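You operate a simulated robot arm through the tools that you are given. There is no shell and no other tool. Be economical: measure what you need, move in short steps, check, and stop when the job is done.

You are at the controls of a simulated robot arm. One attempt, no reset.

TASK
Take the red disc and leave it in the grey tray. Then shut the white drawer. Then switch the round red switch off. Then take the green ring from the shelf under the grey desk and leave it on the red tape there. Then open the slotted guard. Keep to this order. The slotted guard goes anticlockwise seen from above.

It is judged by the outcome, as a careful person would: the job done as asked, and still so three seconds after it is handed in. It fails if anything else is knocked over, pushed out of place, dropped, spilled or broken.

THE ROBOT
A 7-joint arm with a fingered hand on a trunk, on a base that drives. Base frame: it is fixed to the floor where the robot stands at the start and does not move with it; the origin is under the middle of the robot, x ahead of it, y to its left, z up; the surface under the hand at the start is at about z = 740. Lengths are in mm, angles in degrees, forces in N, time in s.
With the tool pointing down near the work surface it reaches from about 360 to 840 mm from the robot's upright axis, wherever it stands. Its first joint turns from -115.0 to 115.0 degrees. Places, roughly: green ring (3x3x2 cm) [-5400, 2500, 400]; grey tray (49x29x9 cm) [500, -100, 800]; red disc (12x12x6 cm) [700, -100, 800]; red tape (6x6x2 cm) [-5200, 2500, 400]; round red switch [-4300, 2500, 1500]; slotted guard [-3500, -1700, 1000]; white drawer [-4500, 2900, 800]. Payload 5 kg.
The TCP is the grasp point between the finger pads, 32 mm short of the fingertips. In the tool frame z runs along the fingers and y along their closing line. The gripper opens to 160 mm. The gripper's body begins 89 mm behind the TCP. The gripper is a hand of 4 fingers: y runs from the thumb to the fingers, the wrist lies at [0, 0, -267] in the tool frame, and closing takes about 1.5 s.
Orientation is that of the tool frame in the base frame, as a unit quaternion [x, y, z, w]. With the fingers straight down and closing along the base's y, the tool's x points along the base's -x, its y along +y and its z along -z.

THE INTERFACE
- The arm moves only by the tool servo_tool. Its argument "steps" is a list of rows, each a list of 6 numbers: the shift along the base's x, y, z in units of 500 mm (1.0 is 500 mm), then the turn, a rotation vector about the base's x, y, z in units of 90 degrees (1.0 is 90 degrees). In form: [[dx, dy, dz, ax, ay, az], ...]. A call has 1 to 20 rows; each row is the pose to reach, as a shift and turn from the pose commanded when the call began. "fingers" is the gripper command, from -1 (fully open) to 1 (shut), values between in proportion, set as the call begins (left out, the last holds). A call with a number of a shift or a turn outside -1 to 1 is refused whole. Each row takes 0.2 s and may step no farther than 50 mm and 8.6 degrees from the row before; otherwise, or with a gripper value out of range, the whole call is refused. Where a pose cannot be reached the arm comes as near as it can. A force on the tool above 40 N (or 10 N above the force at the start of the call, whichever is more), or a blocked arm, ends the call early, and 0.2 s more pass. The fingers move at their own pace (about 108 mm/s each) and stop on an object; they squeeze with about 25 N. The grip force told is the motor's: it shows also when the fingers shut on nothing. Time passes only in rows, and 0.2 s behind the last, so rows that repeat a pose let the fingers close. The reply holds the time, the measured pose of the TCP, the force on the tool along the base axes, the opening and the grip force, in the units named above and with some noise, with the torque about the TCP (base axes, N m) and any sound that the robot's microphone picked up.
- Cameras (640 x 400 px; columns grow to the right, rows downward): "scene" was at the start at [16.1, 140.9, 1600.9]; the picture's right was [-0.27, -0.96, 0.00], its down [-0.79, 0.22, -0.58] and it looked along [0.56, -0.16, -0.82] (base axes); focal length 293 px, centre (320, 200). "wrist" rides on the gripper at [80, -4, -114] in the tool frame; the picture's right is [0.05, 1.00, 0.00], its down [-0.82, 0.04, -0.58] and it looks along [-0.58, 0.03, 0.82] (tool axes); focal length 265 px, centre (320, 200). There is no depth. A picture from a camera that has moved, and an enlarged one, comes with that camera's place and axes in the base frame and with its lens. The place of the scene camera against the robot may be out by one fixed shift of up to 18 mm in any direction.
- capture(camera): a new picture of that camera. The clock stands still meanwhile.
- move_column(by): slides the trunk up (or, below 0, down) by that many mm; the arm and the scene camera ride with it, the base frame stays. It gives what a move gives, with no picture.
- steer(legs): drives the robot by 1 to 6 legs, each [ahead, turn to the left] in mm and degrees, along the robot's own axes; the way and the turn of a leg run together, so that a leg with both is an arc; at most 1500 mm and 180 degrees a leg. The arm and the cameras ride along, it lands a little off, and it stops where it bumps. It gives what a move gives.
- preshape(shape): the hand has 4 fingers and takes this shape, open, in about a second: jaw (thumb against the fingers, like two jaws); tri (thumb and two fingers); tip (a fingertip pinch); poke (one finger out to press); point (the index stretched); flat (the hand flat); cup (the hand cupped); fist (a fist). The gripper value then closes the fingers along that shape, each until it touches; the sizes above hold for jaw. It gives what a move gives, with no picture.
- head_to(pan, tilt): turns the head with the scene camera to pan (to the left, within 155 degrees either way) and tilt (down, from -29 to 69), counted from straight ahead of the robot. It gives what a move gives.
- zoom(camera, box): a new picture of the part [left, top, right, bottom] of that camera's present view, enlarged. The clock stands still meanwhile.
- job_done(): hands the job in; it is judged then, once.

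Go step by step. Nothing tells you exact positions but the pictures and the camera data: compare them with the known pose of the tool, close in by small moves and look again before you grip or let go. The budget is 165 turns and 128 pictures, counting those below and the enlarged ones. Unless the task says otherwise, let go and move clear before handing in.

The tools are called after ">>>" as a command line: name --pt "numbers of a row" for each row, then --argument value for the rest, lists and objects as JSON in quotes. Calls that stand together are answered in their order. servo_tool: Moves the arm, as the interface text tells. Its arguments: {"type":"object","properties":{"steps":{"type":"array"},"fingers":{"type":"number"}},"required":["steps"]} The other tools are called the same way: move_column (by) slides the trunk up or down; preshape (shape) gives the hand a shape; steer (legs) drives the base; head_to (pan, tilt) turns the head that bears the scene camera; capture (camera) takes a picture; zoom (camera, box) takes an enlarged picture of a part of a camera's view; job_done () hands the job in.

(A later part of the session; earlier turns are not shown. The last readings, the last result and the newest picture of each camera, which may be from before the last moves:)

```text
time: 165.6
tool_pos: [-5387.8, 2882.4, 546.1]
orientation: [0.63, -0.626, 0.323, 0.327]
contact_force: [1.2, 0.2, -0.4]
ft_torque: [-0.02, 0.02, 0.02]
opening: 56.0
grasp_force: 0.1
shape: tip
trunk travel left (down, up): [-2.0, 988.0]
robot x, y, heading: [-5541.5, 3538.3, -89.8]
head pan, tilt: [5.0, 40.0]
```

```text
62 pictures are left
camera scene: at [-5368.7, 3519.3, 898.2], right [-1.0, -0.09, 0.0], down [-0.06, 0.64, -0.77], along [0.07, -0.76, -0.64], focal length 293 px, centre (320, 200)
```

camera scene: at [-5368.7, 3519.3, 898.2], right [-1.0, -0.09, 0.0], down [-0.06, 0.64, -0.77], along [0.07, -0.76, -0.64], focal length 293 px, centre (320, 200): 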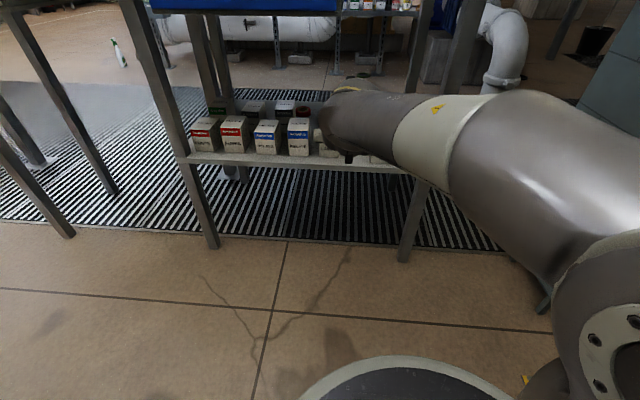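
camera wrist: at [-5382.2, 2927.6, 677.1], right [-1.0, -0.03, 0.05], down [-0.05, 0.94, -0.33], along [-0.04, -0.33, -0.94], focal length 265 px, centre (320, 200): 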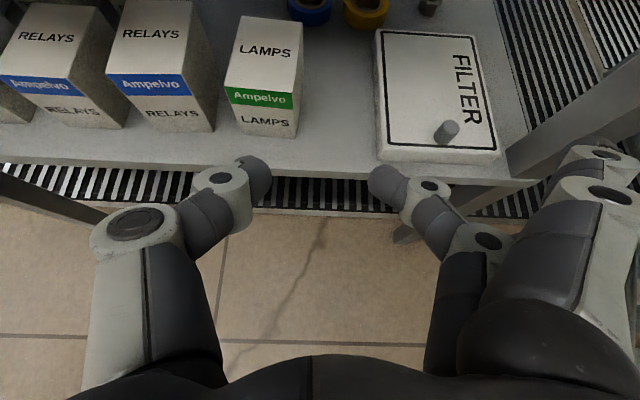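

Good stance. I move in over the shelf along the ring's column, staying above the boxes.

>>> servo_tool --pt "-0.01 -0.08 0 0 0 0" --pt "-0.016 -0.16 0 0 0 0" --pt "-0.016 -0.24 0 0 0 0" --pt "-0.016 -0.32 0 0 0 0" --pt "-0.016 -0.4 0 0 0 0" --pt "-0.016 -0.48 0 0 0 0" --pt "-0.016 -0.54 0 0 0 0" --pt "-0.016 -0.54 0 0 0 0"

>>> capture --camera "wrist"

>>> capture --camera "scene"

```text
time: 167.3
tool_pos: [-5394.9, 2610.1, 547.2]
orientation: [0.629, -0.628, 0.322, 0.327]
contact_force: [0.1, 0.0, 0.0]
ft_torque: [0.0, 0.02, 0.03]
opening: 55.7
grasp_force: 0.1
shape: tip
trunk travel left (down, up): [-2.0, 988.0]
robot x, y, heading: [-5540.1, 3540.6, -89.7]
head pan, tilt: [5.0, 40.0]
```

```text
61 pictures are left
camera wrist: at [-5390.3, 2656.9, 676.9], right [-1.0, -0.03, 0.05], down [-0.04, 0.94, -0.33], along [-0.04, -0.33, -0.94], focal length 265 px, centre (320, 200)
```

wrist: 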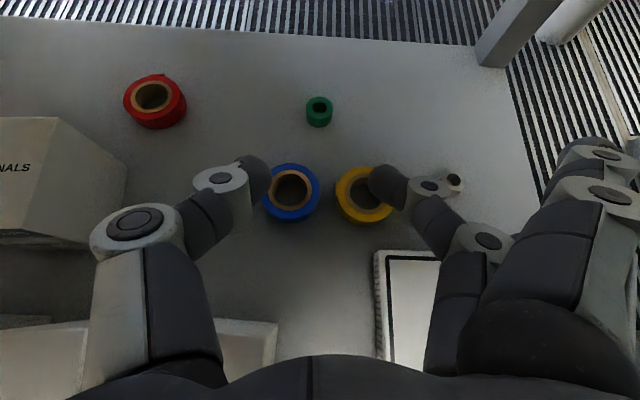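

```text
60 pictures are left
camera scene: at [-5368.6, 3519.3, 898.2], right [-1.0, -0.09, 0.0], down [-0.06, 0.64, -0.77], along [0.07, -0.76, -0.64], focal length 293 px, centre (320, 200)
```

scene: 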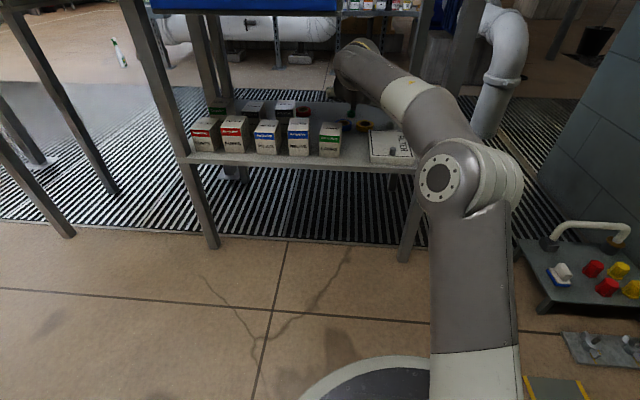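

Very good view: green ring at about [-5398, 2460], top z 434; red tape roll at [-5216, 2463]; shelf z≈414. I approach the ring along the tool axis, stopping 50 mm short.

>>> servo_tool --pt "-0.006 -0.034 -0.035 0 0 0" --pt "-0.006 -0.068 -0.07 0 0 0" --pt "-0.006 -0.125 -0.11 0 0 0" --pt "-0.006 -0.182 -0.15 0 0 0" --pt "-0.006 -0.182 -0.15 0 0 0"

>>> capture --camera "wrist"

```text
time: 168.6
tool_pos: [-5400.5, 2528.1, 478.5]
orientation: [0.63, -0.627, 0.323, 0.327]
contact_force: [-0.5, 0.4, 0.6]
ft_torque: [0.04, 0.0, -0.01]
opening: 56.2
grasp_force: 0.0
shape: tip
out of reach, approached as far as the arm can: row 4, 5
trunk travel left (down, up): [-2.0, 988.0]
robot x, y, heading: [-5542.6, 3540.4, -89.9]
head pan, tilt: [5.0, 40.0]
```

```text
59 pictures are left
camera wrist: at [-5393.8, 2575.4, 608.5], right [-1.0, -0.03, 0.05], down [-0.05, 0.94, -0.33], along [-0.04, -0.33, -0.94], focal length 265 px, centre (320, 200)
```

wrist: 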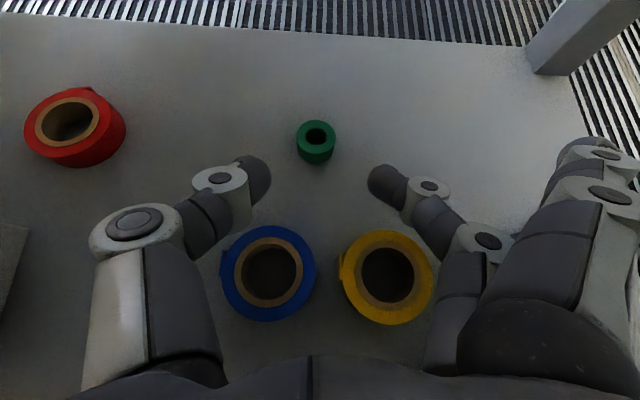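

Slightly short of reach, so I lift back a bit, drive 100 mm ahead and come again.

>>> servo_tool --pt "0 0.06 0.05 0 0 0" --pt "0 0.13 0.09 0 0 0" --pt "0 0.2 0.12 0 0 0" --pt "0 0.2 0.12 0 0 0"

>>> steer --legs '[[110, 0]]'

>>> capture --camera "wrist"

```text
time: 169.6
tool_pos: [-5397.6, 2628.5, 538.0]
orientation: [0.629, -0.627, 0.323, 0.327]
contact_force: [-0.2, -0.7, 0.2]
ft_torque: [0.0, 0.0, -0.01]
opening: 56.0
grasp_force: 0.0
shape: tip
trunk travel left (down, up): [-2.0, 988.0]
robot x, y, heading: [-5538.2, 3539.8, -89.8]
head pan, tilt: [5.0, 40.0]
```

```text
time: 170.7
tool_pos: [-5397.4, 2519.4, 538.7]
orientation: [0.63, -0.626, 0.323, 0.326]
contact_force: [-0.8, -1.0, 0.2]
ft_torque: [0.03, -0.01, -0.02]
opening: 56.1
grasp_force: 0.0
shape: tip
trunk travel left (down, up): [-2.0, 988.0]
robot x, y, heading: [-5540.3, 3427.2, -89.8]
head pan, tilt: [5.0, 40.0]
```

```text
58 pictures are left
camera wrist: at [-5392.0, 2565.8, 668.4], right [-1.0, -0.03, 0.05], down [-0.05, 0.94, -0.33], along [-0.04, -0.33, -0.94], focal length 265 px, centre (320, 200)
```

wrist: 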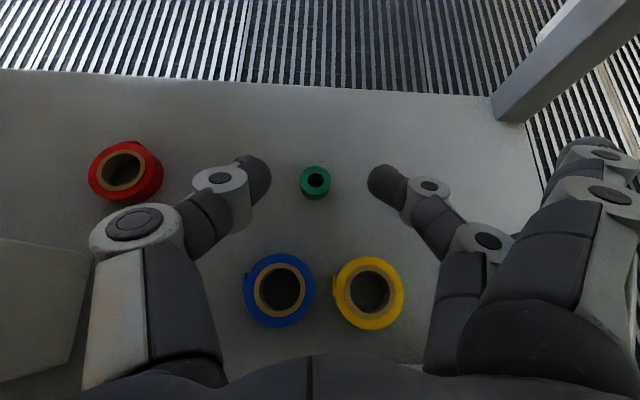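

>>> servo_tool --pt "0 -0.03 -0.06 0 0 0" --pt "0 -0.05 -0.11 0 0 0" --pt "0 -0.07 -0.15 0 0 0" --pt "0 -0.07 -0.15 0 0 0"

>>> capture --camera "wrist"

```text
time: 171.7
tool_pos: [-5398.5, 2483.5, 462.1]
orientation: [0.63, -0.626, 0.323, 0.327]
contact_force: [0.0, 0.5, 1.0]
ft_torque: [0.02, 0.0, 0.01]
opening: 56.3
grasp_force: 0.1
shape: tip
trunk travel left (down, up): [-2.0, 988.0]
robot x, y, heading: [-5536.4, 3429.7, -89.8]
head pan, tilt: [5.0, 40.0]
```

```text
57 pictures are left
camera wrist: at [-5391.5, 2531.2, 593.0], right [-1.0, -0.03, 0.05], down [-0.05, 0.94, -0.33], along [-0.04, -0.33, -0.94], focal length 265 px, centre (320, 200)
```

wrist: 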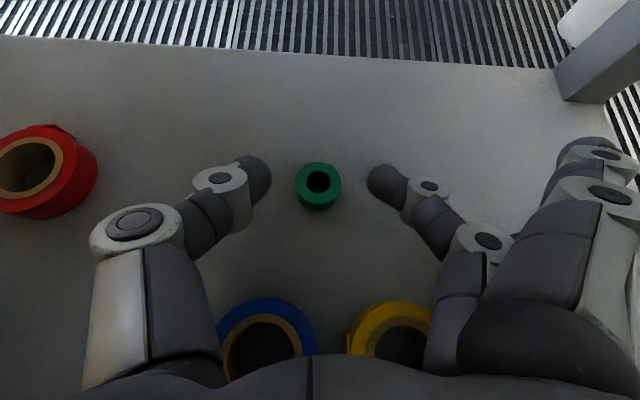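

>>> servo_tool --pt "0 -0.004 -0.02 0 0 0" --pt "0 -0.006 -0.034 0 0 0" --pt "0 -0.006 -0.034 0 0 0"

>>> servo_tool --pt "0 0 0 0 0 0" --pt "0 0 0 0 0 0" --pt "0 0 0 0 0 0" --pt "0 0 0 0 0 0" --pt "0 0 0 0 0 0" --pt "0 0 0 0 0 0" --fingers 1

>>> capture --camera "wrist"

```text
time: 172.5
tool_pos: [-5395.7, 2481.4, 451.2]
orientation: [0.63, -0.625, 0.324, 0.329]
contact_force: [4.2, -1.6, 14.8]
ft_torque: [0.17, 1.81, 0.17]
opening: 56.1
grasp_force: 0.1
shape: tip
trunk travel left (down, up): [-2.0, 988.0]
robot x, y, heading: [-5538.9, 3427.5, -89.6]
head pan, tilt: [5.0, 40.0]
```

```text
time: 173.9
tool_pos: [-5396.6, 2481.8, 449.9]
orientation: [0.629, -0.625, 0.324, 0.329]
contact_force: [8.6, -7.0, 27.7]
ft_torque: [0.06, 2.32, 0.54]
opening: 22.5
grasp_force: 24.9
shape: tip
trunk travel left (down, up): [-2.0, 988.0]
robot x, y, heading: [-5538.8, 3429.1, -89.7]
head pan, tilt: [5.0, 40.0]
```

```text
56 pictures are left
camera wrist: at [-5390.9, 2529.0, 579.9], right [-1.0, -0.03, 0.05], down [-0.05, 0.94, -0.34], along [-0.04, -0.34, -0.94], focal length 265 px, centre (320, 200)
```

wrist: 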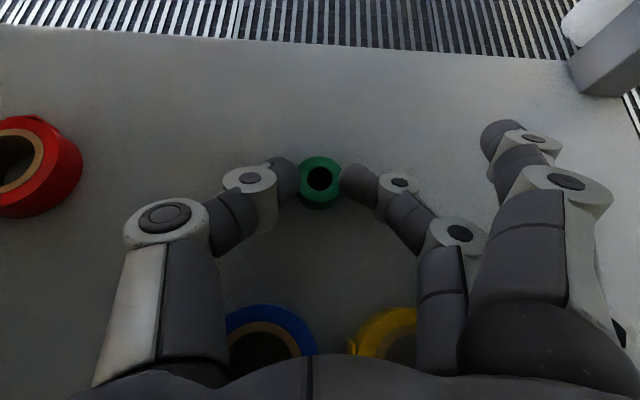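

The ring is pinched; there's some upward pressure on the right, likely a spare finger on something. I lift straight up now and look.

>>> servo_tool --pt "0 0 0.02 0 0 0" --pt "0 0 0.06 0 0 0" --pt "0 0 0.1 0 0 0" --pt "0 0 0.15 0 0 0" --pt "0 0 0.15 0 0 0"

>>> capture --camera "wrist"

>>> capture --camera "scene"

```text
time: 175.1
tool_pos: [-5396.7, 2482.2, 520.9]
orientation: [0.63, -0.626, 0.323, 0.327]
contact_force: [0.8, -0.5, 0.1]
ft_torque: [0.01, 0.04, 0.01]
opening: 22.1
grasp_force: 24.3
shape: tip
trunk travel left (down, up): [-2.0, 988.0]
robot x, y, heading: [-5542.1, 3428.7, -89.7]
head pan, tilt: [5.0, 40.0]
```

```text
55 pictures are left
camera wrist: at [-5391.7, 2528.0, 651.3], right [-1.0, -0.03, 0.05], down [-0.05, 0.94, -0.33], along [-0.04, -0.33, -0.94], focal length 265 px, centre (320, 200)
```

wrist: 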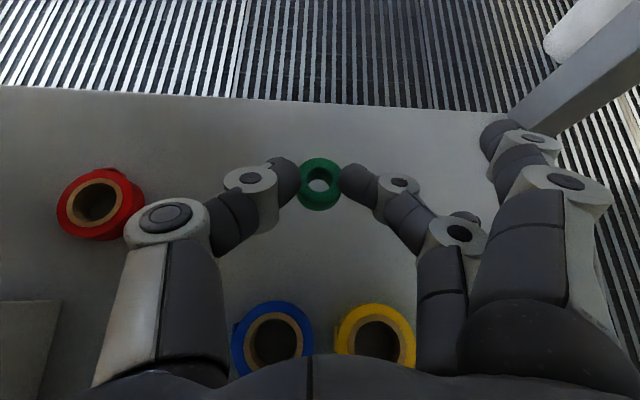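

```text
54 pictures are left
camera scene: at [-5368.1, 3409.3, 898.2], right [-1.0, -0.09, 0.0], down [-0.06, 0.64, -0.77], along [0.07, -0.76, -0.64], focal length 293 px, centre (320, 200)
```

scene: 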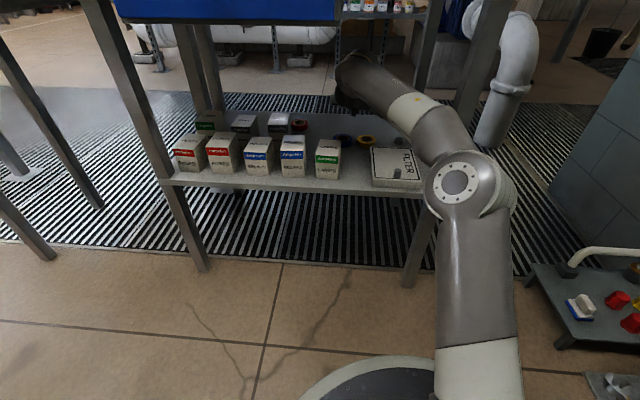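

>>> zoom --camera "wrist" --box '[340, 120, 640, 320]'

>>> zoom --camera "scene" --box '[160, 90, 460, 210]'

```text
2.00 times, centred on (490, 220) of wrist
camera zoom: at [-5391.7, 2528.0, 651.3], right [-1.0, -0.03, 0.05], down [-0.05, 0.94, -0.33], along [-0.04, -0.33, -0.94], focal length 531 px, centre (-20, 160)
```

zoom: 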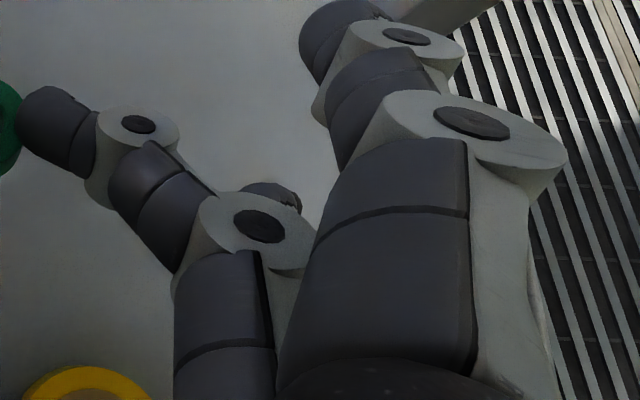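

```text
2.13 times, centred on (310, 150) of scene
camera zoom: at [-5368.1, 3409.3, 898.2], right [-1.0, -0.09, 0.0], down [-0.06, 0.64, -0.77], along [0.07, -0.76, -0.64], focal length 625 px, centre (341, 307)
```

zoom: 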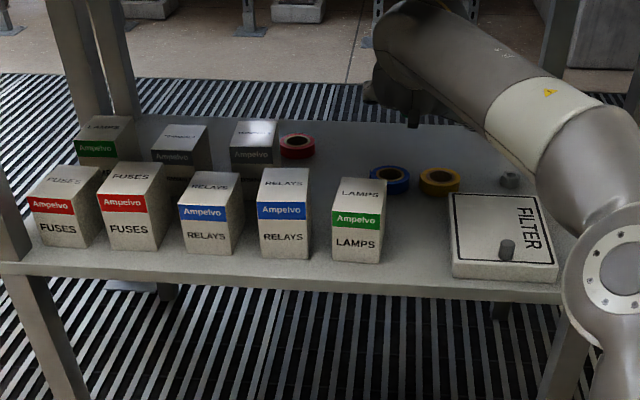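

The ring is held and the other items are undisturbed. To put it on the red tape (behind a box), I need the robot about 150 mm further to +x, so I withdraw first, then re-stand.

>>> servo_tool --pt "0 0.06 0.03 0 0 0" --pt "0 0.14 0.05 0 0 0" --pt "0 0.22 0.05 0 0 0" --pt "0 0.3 0.05 0 0 0" --pt "0 0.38 0.05 0 0 0" --pt "0 0.46 0.05 0 0 0" --pt "0 0.46 0.05 0 0 0"

>>> steer --legs '[[-480, 0], [0, 40], [233, 0], [0, -40]]'

>>> capture --camera "wrist"

```text
time: 176.7
tool_pos: [-5398.2, 2711.9, 546.9]
orientation: [0.629, -0.627, 0.323, 0.328]
contact_force: [-0.4, -0.3, -1.4]
ft_torque: [0.04, -0.01, 0.01]
opening: 22.2
grasp_force: 24.9
shape: tip
trunk travel left (down, up): [-2.0, 988.0]
robot x, y, heading: [-5535.2, 3428.8, -89.9]
head pan, tilt: [5.0, 40.0]
```

```text
time: 184.7
tool_pos: [-5259.5, 3011.6, 548.2]
orientation: [-0.626, 0.631, -0.321, -0.329]
contact_force: [-0.4, -1.2, 0.5]
ft_torque: [-0.05, 0.0, -0.01]
opening: 21.7
grasp_force: 25.1
shape: tip
trunk travel left (down, up): [-2.0, 988.0]
robot x, y, heading: [-5388.8, 3728.9, -90.3]
head pan, tilt: [5.0, 40.0]
```

```text
51 pictures are left
camera wrist: at [-5253.6, 3057.8, 676.8], right [-1.0, -0.02, 0.05], down [-0.03, 0.94, -0.33], along [-0.04, -0.33, -0.94], focal length 265 px, centre (320, 200)
```

wrist: 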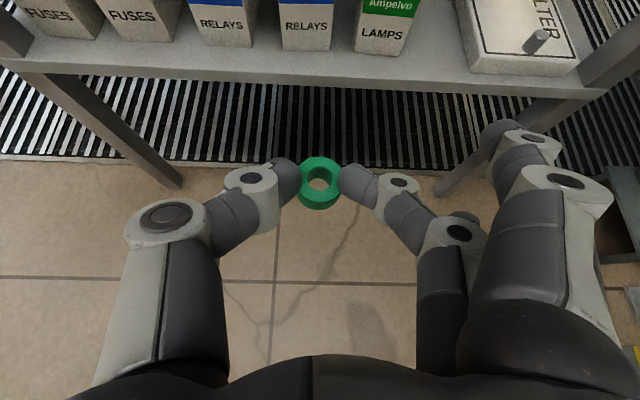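

>>> steer --legs '[[150, 0]]'

>>> servo_tool --pt "0.01 -0.06 0.005 0 0 0" --pt "0.02 -0.14 0.005 0 0 0" --pt "0.02 -0.22 0.005 0 0 0" --pt "0.02 -0.3 0.005 0 0 0" --pt "0.02 -0.38 0.005 0 0 0" --pt "0.02 -0.44 0.005 0 0 0" --pt "0.02 -0.44 0.005 0 0 0"

>>> capture --camera "wrist"

>>> capture --camera "scene"

```text
time: 186.1
tool_pos: [-5260.7, 2861.9, 546.8]
orientation: [-0.625, 0.631, -0.32, -0.329]
contact_force: [0.4, 0.1, -0.2]
ft_torque: [0.0, 0.0, -0.01]
opening: 21.9
grasp_force: 25.0
shape: tip
trunk travel left (down, up): [-2.0, 988.0]
robot x, y, heading: [-5393.1, 3577.9, -90.5]
head pan, tilt: [5.0, 40.0]
```

```text
time: 187.7
tool_pos: [-5251.4, 2641.7, 548.7]
orientation: [-0.626, 0.63, -0.321, -0.329]
contact_force: [0.2, 0.2, -0.8]
ft_torque: [0.02, -0.02, 0.02]
opening: 21.8
grasp_force: 24.8
shape: tip
trunk travel left (down, up): [-2.0, 988.0]
robot x, y, heading: [-5394.4, 3578.2, -90.7]
head pan, tilt: [5.0, 40.0]
```

```text
50 pictures are left
camera wrist: at [-5245.2, 2687.8, 678.4], right [-1.0, -0.02, 0.05], down [-0.03, 0.94, -0.33], along [-0.04, -0.33, -0.94], focal length 265 px, centre (320, 200)
```

wrist: 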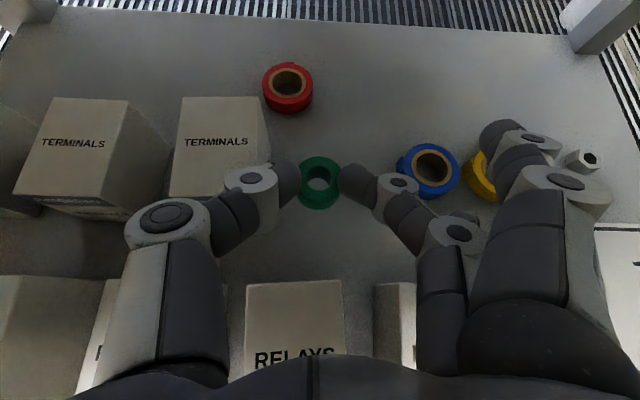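

```text
49 pictures are left
camera scene: at [-5222.3, 3558.6, 898.2], right [-1.0, -0.08, 0.0], down [-0.05, 0.64, -0.77], along [0.06, -0.76, -0.64], focal length 293 px, centre (320, 200)
```

scene: 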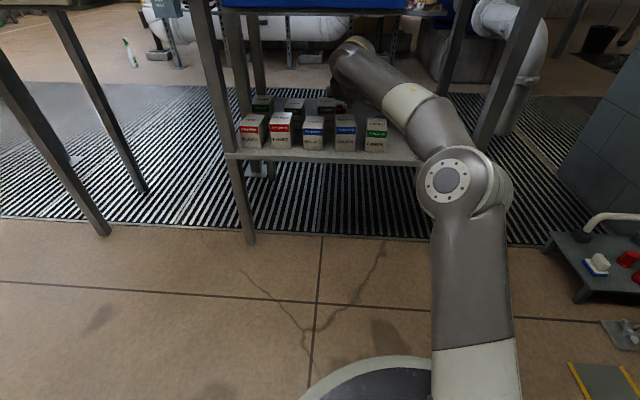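

Red tape centre ≈ [-5217, 2461]; the neighbouring box ends at x≈-5205, y≈2525. I drive in 210 mm more with the hand above everything, then tilt steeper for clearance.

>>> servo_tool --pt "0.02 0.04 0 0 0 0" --pt "0.034 0.07 0 0 0 0" --pt "0.034 0.07 0 0 0 0"

>>> steer --legs '[[210, 0]]'

>>> capture --camera "wrist"

>>> capture --camera "scene"

```text
time: 188.4
tool_pos: [-5235.0, 2676.8, 548.2]
orientation: [-0.626, 0.631, -0.321, -0.328]
contact_force: [-0.1, 0.3, 0.1]
ft_torque: [-0.02, -0.05, -0.03]
opening: 21.6
grasp_force: 25.1
shape: tip
trunk travel left (down, up): [-2.0, 988.0]
robot x, y, heading: [-5392.2, 3581.1, -90.6]
head pan, tilt: [5.0, 40.0]
```

```text
time: 190.1
tool_pos: [-5236.1, 2466.7, 548.7]
orientation: [-0.625, 0.631, -0.321, -0.329]
contact_force: [-0.3, -0.5, -0.7]
ft_torque: [0.01, 0.02, -0.01]
opening: 21.7
grasp_force: 25.0
shape: tip
trunk travel left (down, up): [-2.0, 988.0]
robot x, y, heading: [-5393.9, 3368.7, -90.6]
head pan, tilt: [5.0, 40.0]
```

```text
48 pictures are left
camera wrist: at [-5230.4, 2512.8, 678.9], right [-1.0, -0.02, 0.05], down [-0.03, 0.94, -0.33], along [-0.04, -0.33, -0.94], focal length 265 px, centre (320, 200)
```

wrist: 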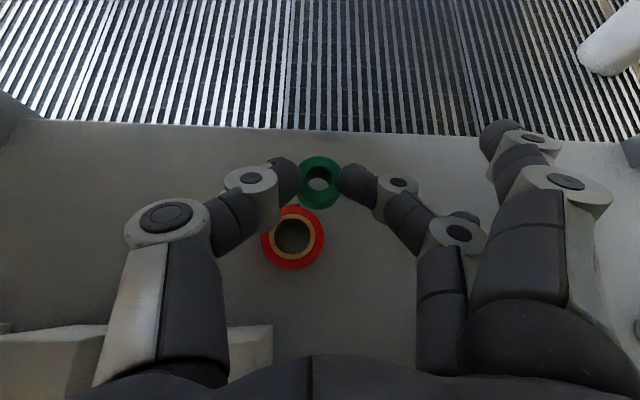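

```text
47 pictures are left
camera scene: at [-5224.5, 3348.4, 898.2], right [-1.0, -0.08, 0.0], down [-0.05, 0.64, -0.77], along [0.06, -0.76, -0.64], focal length 293 px, centre (320, 200)
```

scene: 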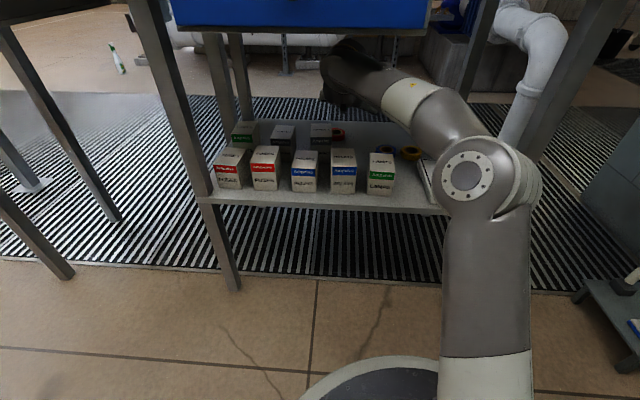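

>>> servo_tool --pt "0.004 0 -0.05 0 0 0" --pt "0.004 -0.01 -0.09 0.04 0 0" --pt "0.004 -0.02 -0.1 0.12 0 0" --pt "0.004 -0.023 -0.11 0.18 0 0" --pt "0.004 -0.023 -0.117 0.222 0 0" --pt "0.004 -0.023 -0.117 0.222 0 0"

>>> capture --camera "wrist"

>>> zoom --camera "scene" --box '[200, 20, 460, 220]'

```text
time: 191.5
tool_pos: [-5236.0, 2462.0, 485.6]
orientation: [-0.673, 0.676, -0.207, -0.215]
contact_force: [-0.4, -0.7, 0.3]
ft_torque: [0.0, 0.01, 0.0]
opening: 21.3
grasp_force: 25.2
shape: tip
out of reach, approached as far as the arm can: row 5, 6
trunk travel left (down, up): [-2.0, 988.0]
robot x, y, heading: [-5397.3, 3369.6, -90.6]
head pan, tilt: [5.0, 40.0]
```

```text
46 pictures are left
camera wrist: at [-5230.3, 2459.4, 623.4], right [-1.0, -0.03, 0.04], down [-0.03, 1.0, 0.01], along [-0.04, 0.01, -1.0], focal length 265 px, centre (320, 200)
```

wrist: 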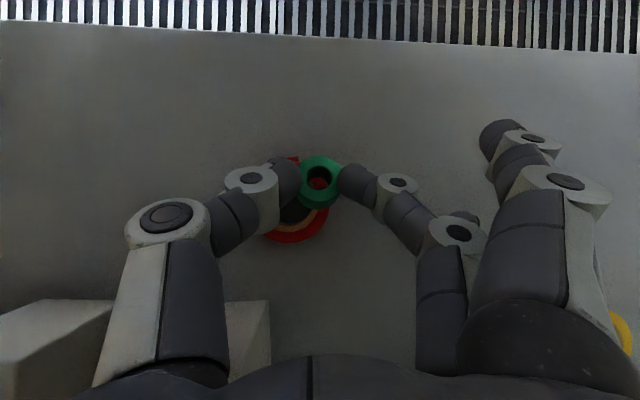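

```text
2.00 times, centred on (330, 120) of scene
camera zoom: at [-5224.5, 3348.4, 898.2], right [-1.0, -0.08, 0.0], down [-0.05, 0.64, -0.77], along [0.06, -0.76, -0.64], focal length 586 px, centre (300, 360)
```

zoom: 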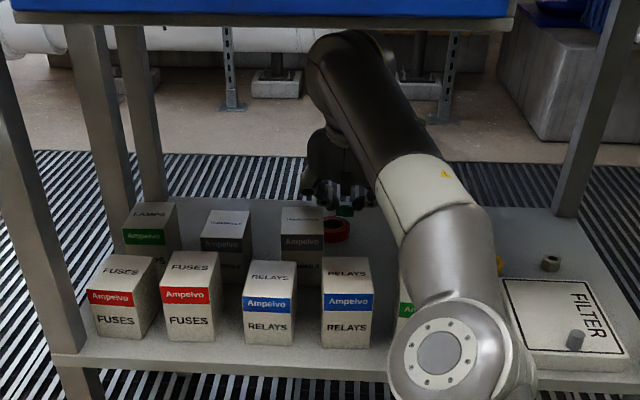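

The ring hovers over the right-back part of the tape annulus, as wanted. I drive 35 mm closer for reach and compensate by pulling the hand back.

>>> steer --legs '[[35, 0]]'

>>> servo_tool --pt "0 0.03 0 0 0 0" --pt "0 0.058 -0.01 0 0 0" --pt "0 0.058 -0.01 0 0 0"

>>> capture --camera "wrist"

```text
time: 192.3
tool_pos: [-5236.0, 2426.5, 486.8]
orientation: [-0.673, 0.677, -0.206, -0.215]
contact_force: [0.1, 0.9, 0.1]
ft_torque: [0.0, 0.0, 0.05]
opening: 21.5
grasp_force: 24.4
shape: tip
trunk travel left (down, up): [-2.0, 988.0]
robot x, y, heading: [-5394.8, 3334.8, -90.6]
head pan, tilt: [5.0, 40.0]
```

```text
time: 193.2
tool_pos: [-5236.4, 2454.6, 480.4]
orientation: [-0.673, 0.676, -0.207, -0.215]
contact_force: [-0.3, 0.9, 0.6]
ft_torque: [-0.02, 0.01, -0.03]
opening: 21.5
grasp_force: 25.2
shape: tip
trunk travel left (down, up): [-2.0, 988.0]
robot x, y, heading: [-5392.8, 3336.4, -90.6]
head pan, tilt: [5.0, 40.0]
```

```text
44 pictures are left
camera wrist: at [-5229.9, 2454.0, 618.9], right [-1.0, -0.03, 0.04], down [-0.03, 1.0, 0.01], along [-0.04, 0.01, -1.0], focal length 265 px, centre (320, 200)
```

wrist: 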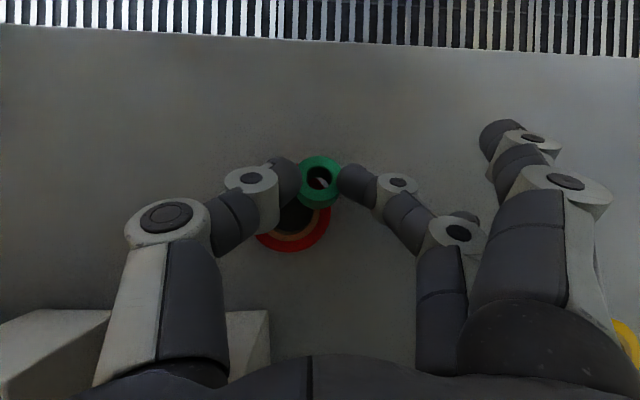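

The ring should be almost touching. I lower in tiny steps until contact.

>>> servo_tool --pt "0 0 -0.006 0 0 0" --pt "0 0 -0.006 0 0 0"

>>> servo_tool --pt "0 0 -0.006 0 0 0" --pt "0 0 -0.006 0 0 0"

```text
time: 193.8
tool_pos: [-5236.2, 2455.2, 478.9]
orientation: [-0.673, 0.677, -0.206, -0.217]
contact_force: [0.0, 0.7, 1.2]
ft_torque: [-0.06, -0.02, 0.03]
opening: 21.5
grasp_force: 25.0
shape: tip
trunk travel left (down, up): [-2.0, 988.0]
robot x, y, heading: [-5396.6, 3336.6, -90.6]
head pan, tilt: [5.0, 40.0]
```

```text
time: 194.3
tool_pos: [-5236.3, 2455.7, 475.0]
orientation: [-0.672, 0.677, -0.207, -0.216]
contact_force: [-1.0, -0.2, 6.3]
ft_torque: [-0.11, 0.0, -0.03]
opening: 21.9
grasp_force: 25.3
shape: tip
trunk travel left (down, up): [-2.0, 988.0]
robot x, y, heading: [-5394.1, 3334.1, -90.6]
head pan, tilt: [5.0, 40.0]
```

Contact on the leading edge. I lift a touch, level the ring by reducing the tilt 10°, and set it ~3 mm further onto the tape.

>>> servo_tool --pt "0 0.002 0.014 0 0 0" --pt "0 0.007 0.016 -0.06 0 0" --pt "0 0.011 0.016 -0.111 0 0" --pt "0 0.011 0.016 -0.111 0 0"

>>> capture --camera "wrist"

```text
time: 195.3
tool_pos: [-5235.7, 2460.2, 483.9]
orientation: [-0.651, 0.656, -0.265, -0.274]
contact_force: [-0.6, 0.2, 0.8]
ft_torque: [-0.04, 0.05, 0.0]
opening: 21.2
grasp_force: 25.1
shape: tip
trunk travel left (down, up): [-2.0, 988.0]
robot x, y, heading: [-5395.7, 3335.5, -90.9]
head pan, tilt: [5.0, 40.0]
```

```text
43 pictures are left
camera wrist: at [-5230.4, 2483.3, 618.6], right [-1.0, -0.03, 0.05], down [-0.03, 0.99, -0.16], along [-0.04, -0.17, -0.99], focal length 265 px, centre (320, 200)
```

wrist: 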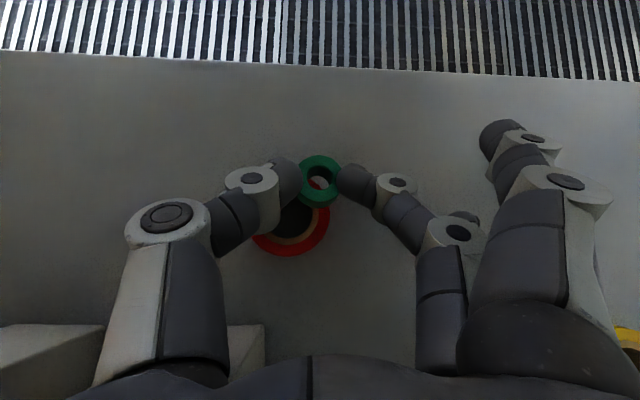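

>>> zoom --camera "wrist" --box '[240, 140, 400, 260]'

```text
3.33 times, centred on (320, 200) of wrist
camera zoom: at [-5230.4, 2483.3, 618.6], right [-1.0, -0.03, 0.05], down [-0.03, 0.99, -0.16], along [-0.04, -0.17, -0.99], focal length 885 px, centre (320, 200)
```

zoom: 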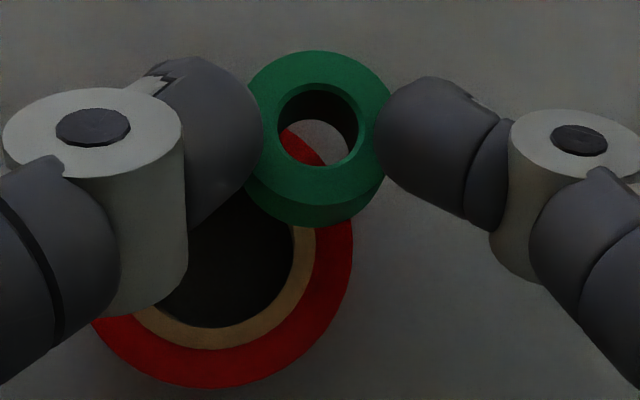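

The ring is still ~10 mm too far behind the tape's middle line. I shift it +3 mm x and +10 mm y before lowering.

>>> servo_tool --pt "0.003 0.01 0.004 0 0 0" --pt "0.006 0.02 0.004 0 0 0" --pt "0.006 0.02 0.004 0 0 0"

>>> zoom --camera "wrist" --box '[240, 140, 400, 260]'

```text
time: 196.2
tool_pos: [-5233.2, 2470.0, 485.4]
orientation: [-0.653, 0.656, -0.265, -0.272]
contact_force: [-0.4, 0.3, -0.8]
ft_torque: [-0.01, -0.01, -0.01]
opening: 21.5
grasp_force: 25.1
shape: tip
trunk travel left (down, up): [-2.0, 988.0]
robot x, y, heading: [-5396.2, 3336.8, -90.7]
head pan, tilt: [5.0, 40.0]
```

```text
3.33 times, centred on (320, 200) of wrist
camera zoom: at [-5227.9, 2493.3, 620.7], right [-1.0, -0.03, 0.05], down [-0.03, 0.99, -0.16], along [-0.04, -0.16, -0.99], focal length 885 px, centre (320, 200)
```

zoom: 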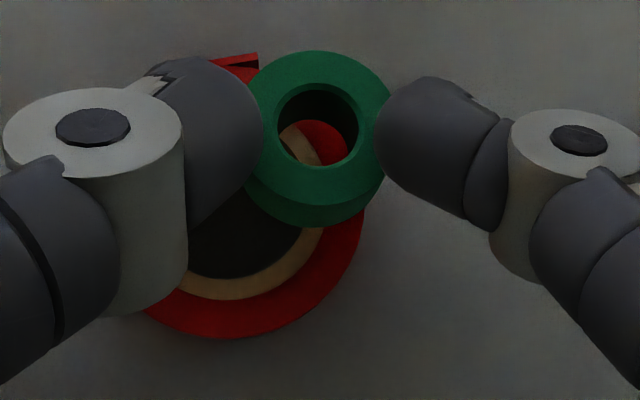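

>>> servo_tool --pt "0.004 0.008 -0.004 0 0 0" --pt "0.004 0.008 -0.012 0 0 0" --pt "0.004 0.008 -0.012 0 0 0"

>>> servo_tool --pt "0 0 -0.006 0 0 0" --pt "0 0 -0.006 0 0 0"

>>> zoom --camera "wrist" --box '[240, 140, 400, 260]'

```text
time: 196.9
tool_pos: [-5231.2, 2475.3, 479.4]
orientation: [-0.651, 0.657, -0.264, -0.274]
contact_force: [0.5, -0.9, 0.0]
ft_torque: [-0.02, -0.03, -0.01]
opening: 21.3
grasp_force: 25.1
shape: tip
trunk travel left (down, up): [-2.0, 988.0]
robot x, y, heading: [-5394.5, 3337.9, -90.3]
head pan, tilt: [5.0, 40.0]
```

```text
time: 197.6
tool_pos: [-5230.3, 2474.3, 475.9]
orientation: [-0.652, 0.657, -0.264, -0.273]
contact_force: [0.0, 0.2, 0.7]
ft_torque: [0.03, 0.02, -0.01]
opening: 21.2
grasp_force: 24.9
shape: tip
trunk travel left (down, up): [-2.0, 988.0]
robot x, y, heading: [-5392.3, 3333.3, -90.7]
head pan, tilt: [5.0, 40.0]
```

```text
3.33 times, centred on (320, 200) of wrist
camera zoom: at [-5225.2, 2497.5, 611.9], right [-1.0, -0.03, 0.05], down [-0.03, 0.99, -0.16], along [-0.04, -0.16, -0.99], focal length 885 px, centre (320, 200)
```

zoom: 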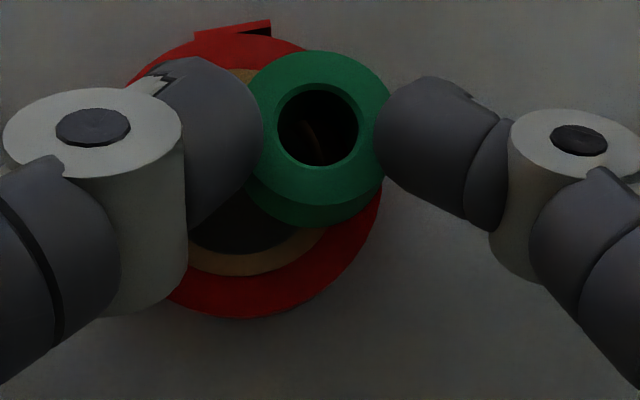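

Now the ring is slightly too far in; shift 4 mm to −x and lower to contact.

>>> servo_tool --pt "-0.008 0 -0.003 0 0 0" --pt "-0.008 0 -0.006 0 0 0" --pt "-0.008 0 -0.006 0 0 0"

>>> servo_tool --pt "0 0 -0.004 0 0 0" --pt "0 0 -0.004 0 0 0"

>>> zoom --camera "wrist" --box '[240, 140, 400, 260]'

```text
time: 198.3
tool_pos: [-5235.7, 2474.2, 474.2]
orientation: [-0.65, 0.657, -0.264, -0.275]
contact_force: [0.3, 0.9, 4.7]
ft_torque: [-0.02, 0.02, 0.03]
opening: 21.4
grasp_force: 25.1
shape: tip
trunk travel left (down, up): [-2.0, 988.0]
robot x, y, heading: [-5397.6, 3331.8, -90.6]
head pan, tilt: [5.0, 40.0]
```

```text
time: 198.9
tool_pos: [-5235.2, 2474.4, 472.4]
orientation: [-0.652, 0.655, -0.266, -0.274]
contact_force: [1.4, 3.8, 9.5]
ft_torque: [-0.14, 0.05, 0.04]
opening: 21.9
grasp_force: 25.3
shape: tip
trunk travel left (down, up): [-2.0, 988.0]
robot x, y, heading: [-5393.6, 3334.6, -90.4]
head pan, tilt: [5.0, 40.0]
```

```text
3.33 times, centred on (320, 200) of wrist
camera zoom: at [-5229.2, 2498.1, 608.8], right [-1.0, -0.03, 0.05], down [-0.03, 0.99, -0.17], along [-0.04, -0.17, -0.99], focal length 885 px, centre (320, 200)
```

zoom: 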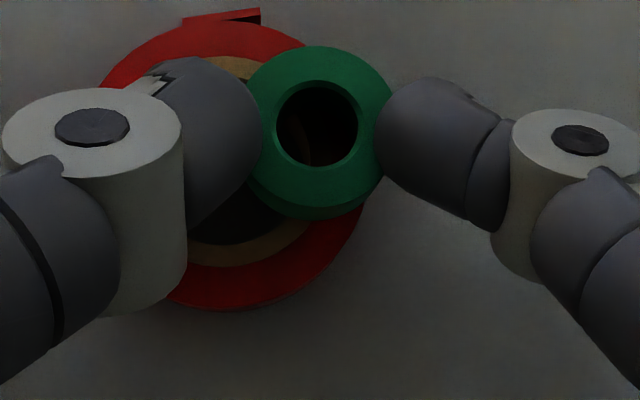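

The ring rests on the tape. I open the pinch slightly and lift straight up.

>>> servo_tool --pt "0 0 0 0 0 0" --pt "0 0 0 0 0 0" --pt "0 0 0 0 0 0" --fingers 0.55

>>> zoom --camera "wrist" --box '[240, 140, 400, 260]'

```text
time: 199.8
tool_pos: [-5235.4, 2474.7, 469.7]
orientation: [-0.652, 0.656, -0.265, -0.273]
contact_force: [-0.1, -0.3, -0.1]
ft_torque: [0.0, 0.01, -0.01]
opening: 35.7
grasp_force: 0.2
shape: tip
trunk travel left (down, up): [-2.0, 988.0]
robot x, y, heading: [-5395.7, 3333.7, -90.4]
head pan, tilt: [5.0, 40.0]
```

```text
3.33 times, centred on (320, 200) of wrist
camera zoom: at [-5229.8, 2497.2, 606.0], right [-1.0, -0.03, 0.05], down [-0.03, 0.99, -0.16], along [-0.04, -0.16, -0.99], focal length 885 px, centre (320, 200)
```

zoom: 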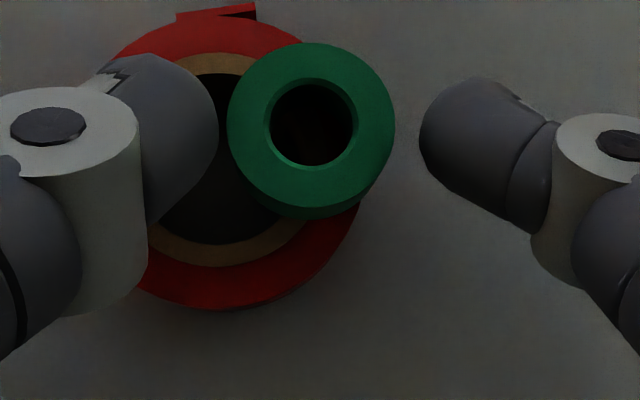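

The ring lies on the tape. Lifting off carefully, then flattening the tilt for withdrawal.

>>> servo_tool --pt "0 0 0.02 0 0 0" --pt "0 0 0.05 0 0 0" --pt "0 0 0.08 0 0 0" --pt "0 0 0.1 -0.03 0 0" --pt "0 0 0.13 -0.08 0 0" --pt "0 0 0.15 -0.111 0 0" --pt "0 0 0.15 -0.111 0 0"

>>> zoom --camera "wrist" --box '[220, 140, 420, 300]'

```text
time: 201.3
tool_pos: [-5235.8, 2473.8, 545.2]
orientation: [-0.626, 0.631, -0.321, -0.329]
contact_force: [-0.2, -0.3, 0.3]
ft_torque: [0.03, 0.02, 0.0]
opening: 35.8
grasp_force: 0.1
shape: tip
trunk travel left (down, up): [-2.0, 988.0]
robot x, y, heading: [-5393.0, 3333.1, -90.6]
head pan, tilt: [5.0, 40.0]
```

```text
2.50 times, centred on (320, 220) of wrist
camera zoom: at [-5229.3, 2520.7, 675.7], right [-1.0, -0.02, 0.05], down [-0.03, 0.94, -0.33], along [-0.04, -0.33, -0.94], focal length 664 px, centre (320, 150)
```

zoom: 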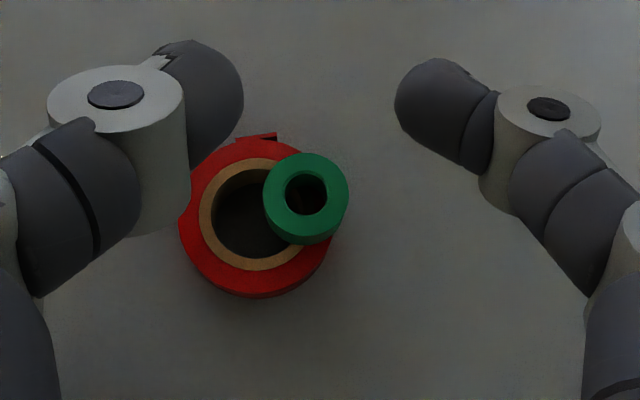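

The ring sits steady on the red tape. I withdraw from the shelf.

>>> servo_tool --pt "0 0.08 0 0 0 0" --pt "0 0.16 0 0 0 0" --pt "0 0.24 0 0 0 0" --pt "0 0.32 0 0 0 0" --pt "0 0.4 0 0 0 0" --pt "0 0.4 0 0 0 0"

>>> steer --legs '[[-400, 0]]'

>>> head_to --pan 0 --tilt 38

>>> zoom --camera "scene" --box '[200, 20, 460, 220]'

```text
time: 202.8
tool_pos: [-5236.9, 2673.4, 545.2]
orientation: [-0.625, 0.631, -0.32, -0.33]
contact_force: [-0.1, 0.2, 0.5]
ft_torque: [0.01, 0.0, -0.01]
opening: 35.8
grasp_force: 0.1
shape: tip
trunk travel left (down, up): [-2.0, 988.0]
robot x, y, heading: [-5397.7, 3339.4, -90.5]
head pan, tilt: [5.0, 40.0]
```

```text
time: 205.2
tool_pos: [-5234.3, 3069.1, 546.4]
orientation: [-0.624, 0.632, -0.319, -0.329]
contact_force: [-0.3, -0.3, -0.5]
ft_torque: [-0.04, 0.01, 0.02]
opening: 35.6
grasp_force: 0.1
shape: tip
trunk travel left (down, up): [-2.0, 988.0]
robot x, y, heading: [-5391.4, 3731.7, -91.0]
head pan, tilt: [5.0, 40.0]
```

```text
time: 205.9
tool_pos: [-5235.6, 3068.6, 546.4]
orientation: [-0.624, 0.632, -0.319, -0.329]
contact_force: [-0.2, 0.3, -0.2]
ft_torque: [-0.03, -0.02, -0.04]
opening: 35.8
grasp_force: 0.0
shape: tip
trunk travel left (down, up): [-2.0, 988.0]
robot x, y, heading: [-5389.2, 3734.0, -90.8]
head pan, tilt: [0.0, 38.0]
```

```text
2.00 times, centred on (330, 120) of scene
camera zoom: at [-5227.3, 3707.7, 901.2], right [-1.0, 0.01, 0.0], down [0.01, 0.62, -0.79], along [-0.01, -0.79, -0.62], focal length 586 px, centre (300, 360)
```

zoom: 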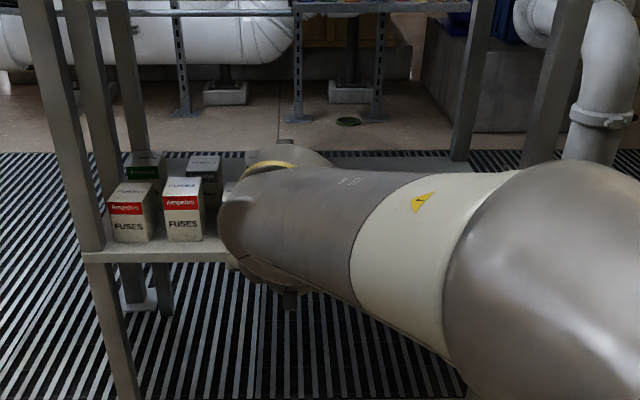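

Everything there is in order. Now the guard near [-3500, -1700, 1000]: I raise the trunk and drive back along the lane.

>>> move_column --by 400

>>> steer --legs '[[0, 79], [1115, 0], [0, 12], [1500, 0], [1500, 0]]'

>>> head_to --pan -110 --tilt 15

>>> capture --camera "scene"

```text
time: 209.7
tool_pos: [-5233.8, 3068.9, 945.5]
orientation: [-0.624, 0.632, -0.32, -0.33]
contact_force: [0.0, -0.8, 0.7]
ft_torque: [0.04, 0.0, -0.02]
opening: 35.8
grasp_force: 0.1
shape: tip
trunk travel left (down, up): [-402.0, 588.0]
robot x, y, heading: [-5385.9, 3733.6, -91.0]
head pan, tilt: [0.0, 38.0]
```

```text
time: 224.6
tool_pos: [-2584.9, 3706.0, 947.1]
orientation: [0.887, 0.022, 0.46, -0.005]
contact_force: [-0.2, 1.6, 0.2]
ft_torque: [-0.07, -0.06, -0.1]
opening: 36.0
grasp_force: 0.2
shape: tip
trunk travel left (down, up): [-402.0, 588.0]
robot x, y, heading: [-3241.4, 3507.1, 11.0]
head pan, tilt: [0.0, 38.0]
stopped in leg 4: the robot was blocked; the commanded pose is now the measured one
```

```text
time: 226.4
tool_pos: [-2584.8, 3704.4, 945.6]
orientation: [0.888, 0.021, 0.46, -0.006]
contact_force: [0.3, -0.2, -0.5]
ft_torque: [0.02, 0.02, -0.01]
opening: 36.1
grasp_force: 0.0
shape: tip
trunk travel left (down, up): [-402.0, 588.0]
robot x, y, heading: [-3239.5, 3503.2, 10.9]
head pan, tilt: [-110.0, 15.0]
```

```text
35 pictures are left
camera scene: at [-3334.9, 3560.6, 1337.8], right [-0.99, 0.16, 0.0], down [0.04, 0.26, -0.97], along [-0.15, -0.95, -0.26], focal length 293 px, centre (320, 200)
```

scene: 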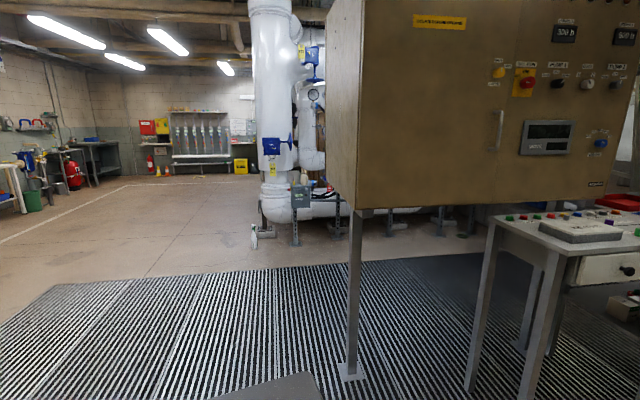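

The drive was blocked near (-3240, 3507). One look ahead-left to see what is touching.

>>> head_to --pan 25 --tilt 45

>>> capture --camera "scene"

```text
time: 228.6
tool_pos: [-2584.9, 3705.1, 946.6]
orientation: [0.888, 0.021, 0.459, -0.006]
contact_force: [0.3, 0.2, 0.4]
ft_torque: [0.0, 0.0, 0.0]
opening: 36.0
grasp_force: 0.1
shape: tip
trunk travel left (down, up): [-402.0, 588.0]
robot x, y, heading: [-3242.4, 3506.6, 11.2]
head pan, tilt: [25.0, 45.0]
```

```text
34 pictures are left
camera scene: at [-3254.3, 3700.5, 1290.9], right [0.59, -0.81, 0.0], down [-0.57, -0.41, -0.71], along [0.57, 0.41, -0.71], focal length 293 px, centre (320, 200)
```

scene: 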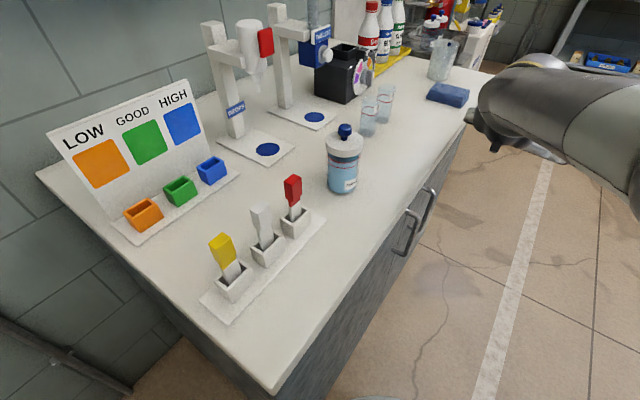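

The hand had met the edge of the side counter; nothing on it has moved. I back off, swing right, and drive around to the south side.

>>> steer --legs '[[-150, 0], [0, -36], [1500, 0], [600, 0], [0, -66]]'

>>> steer --legs '[[1500, 0], [1500, 0]]'

>>> head_to --pan -50 --tilt 8

>>> capture --camera "scene"

```text
time: 244.6
tool_pos: [-1430.4, 1910.0, 946.9]
orientation: [-0.576, 0.676, -0.295, -0.353]
contact_force: [0.1, -0.1, 0.7]
ft_torque: [-0.02, -0.01, 0.01]
opening: 36.0
grasp_force: 0.1
shape: tip
trunk travel left (down, up): [-402.0, 588.0]
robot x, y, heading: [-1491.2, 2593.7, -91.0]
head pan, tilt: [25.0, 45.0]
```

```text
time: 259.1
tool_pos: [-1518.6, -1092.9, 946.4]
orientation: [-0.572, 0.679, -0.293, -0.355]
contact_force: [0.4, -0.7, -0.6]
ft_torque: [0.0, -0.02, 0.01]
opening: 36.1
grasp_force: 0.0
shape: tip
trunk travel left (down, up): [-402.0, 588.0]
robot x, y, heading: [-1574.5, -416.6, -91.6]
head pan, tilt: [25.0, 45.0]
```

```text
time: 260.5
tool_pos: [-1519.3, -1094.3, 946.5]
orientation: [-0.571, 0.679, -0.292, -0.356]
contact_force: [0.7, -0.2, 0.2]
ft_torque: [0.0, -0.02, 0.05]
opening: 36.0
grasp_force: 0.0
shape: tip
trunk travel left (down, up): [-402.0, 588.0]
robot x, y, heading: [-1569.9, -411.6, -91.8]
head pan, tilt: [-50.0, 8.0]
```

```text
33 pictures are left
camera scene: at [-1477.5, -411.0, 1349.1], right [-0.62, 0.78, 0.0], down [0.11, 0.09, -0.99], along [-0.78, -0.61, -0.14], focal length 293 px, centre (320, 200)
```

scene: 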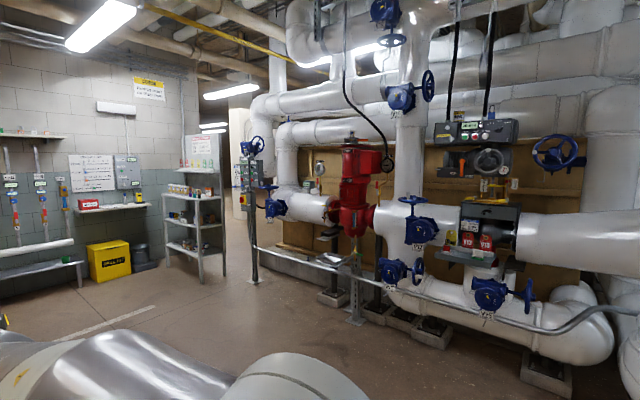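

>>> zoom --camera "scene" --box '[290, 120, 450, 260]'

```text
2.86 times, centred on (370, 190) of scene
camera zoom: at [-1477.5, -411.0, 1349.1], right [-0.62, 0.78, 0.0], down [0.11, 0.09, -0.99], along [-0.78, -0.61, -0.14], focal length 837 px, centre (177, 229)
```

zoom: 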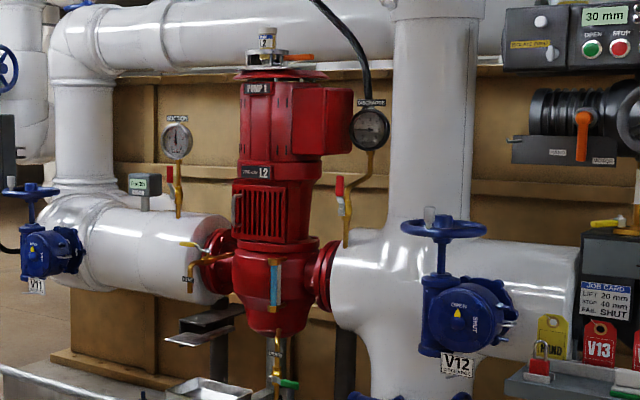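

The guard is the red slotted cover on pump P1, with a handle at its left edge — it should swing out anticlockwise about its right side. I drive closer to face it from +x.

>>> steer --legs '[[0, -40], [1250, 0], [0, -48]]'

>>> head_to --pan 0 --tilt 20

>>> capture --camera "scene"

```text
time: 270.9
tool_pos: [-3095.4, -1402.0, 946.1]
orientation: [0.07, 0.885, 0.041, -0.459]
contact_force: [0.1, 0.4, 0.6]
ft_torque: [0.04, 0.02, 0.03]
opening: 36.2
grasp_force: 0.0
shape: tip
trunk travel left (down, up): [-402.0, 588.0]
robot x, y, heading: [-2411.6, -1337.5, 178.9]
head pan, tilt: [-50.0, 8.0]
```

```text
time: 272.1
tool_pos: [-3095.6, -1401.8, 946.7]
orientation: [0.07, 0.885, 0.042, -0.458]
contact_force: [-0.8, 0.1, 0.4]
ft_torque: [0.02, 0.0, -0.01]
opening: 36.1
grasp_force: 0.1
shape: tip
trunk travel left (down, up): [-402.0, 588.0]
robot x, y, heading: [-2412.0, -1339.2, 179.3]
head pan, tilt: [0.0, 20.0]
```

```text
31 pictures are left
camera scene: at [-2444.2, -1493.2, 1329.6], right [0.02, 1.0, 0.0], down [0.34, -0.01, -0.94], along [-0.94, 0.01, -0.34], focal length 293 px, centre (320, 200)
```

scene: 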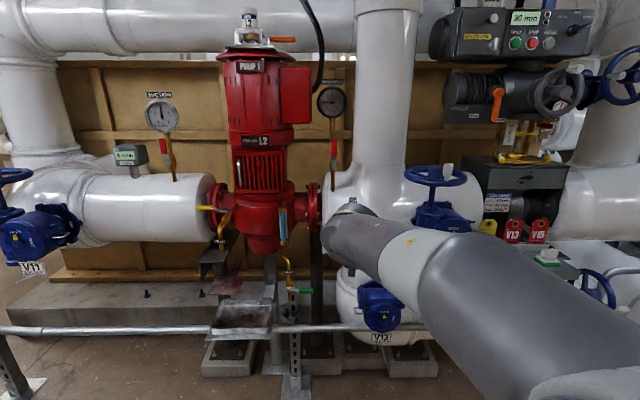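

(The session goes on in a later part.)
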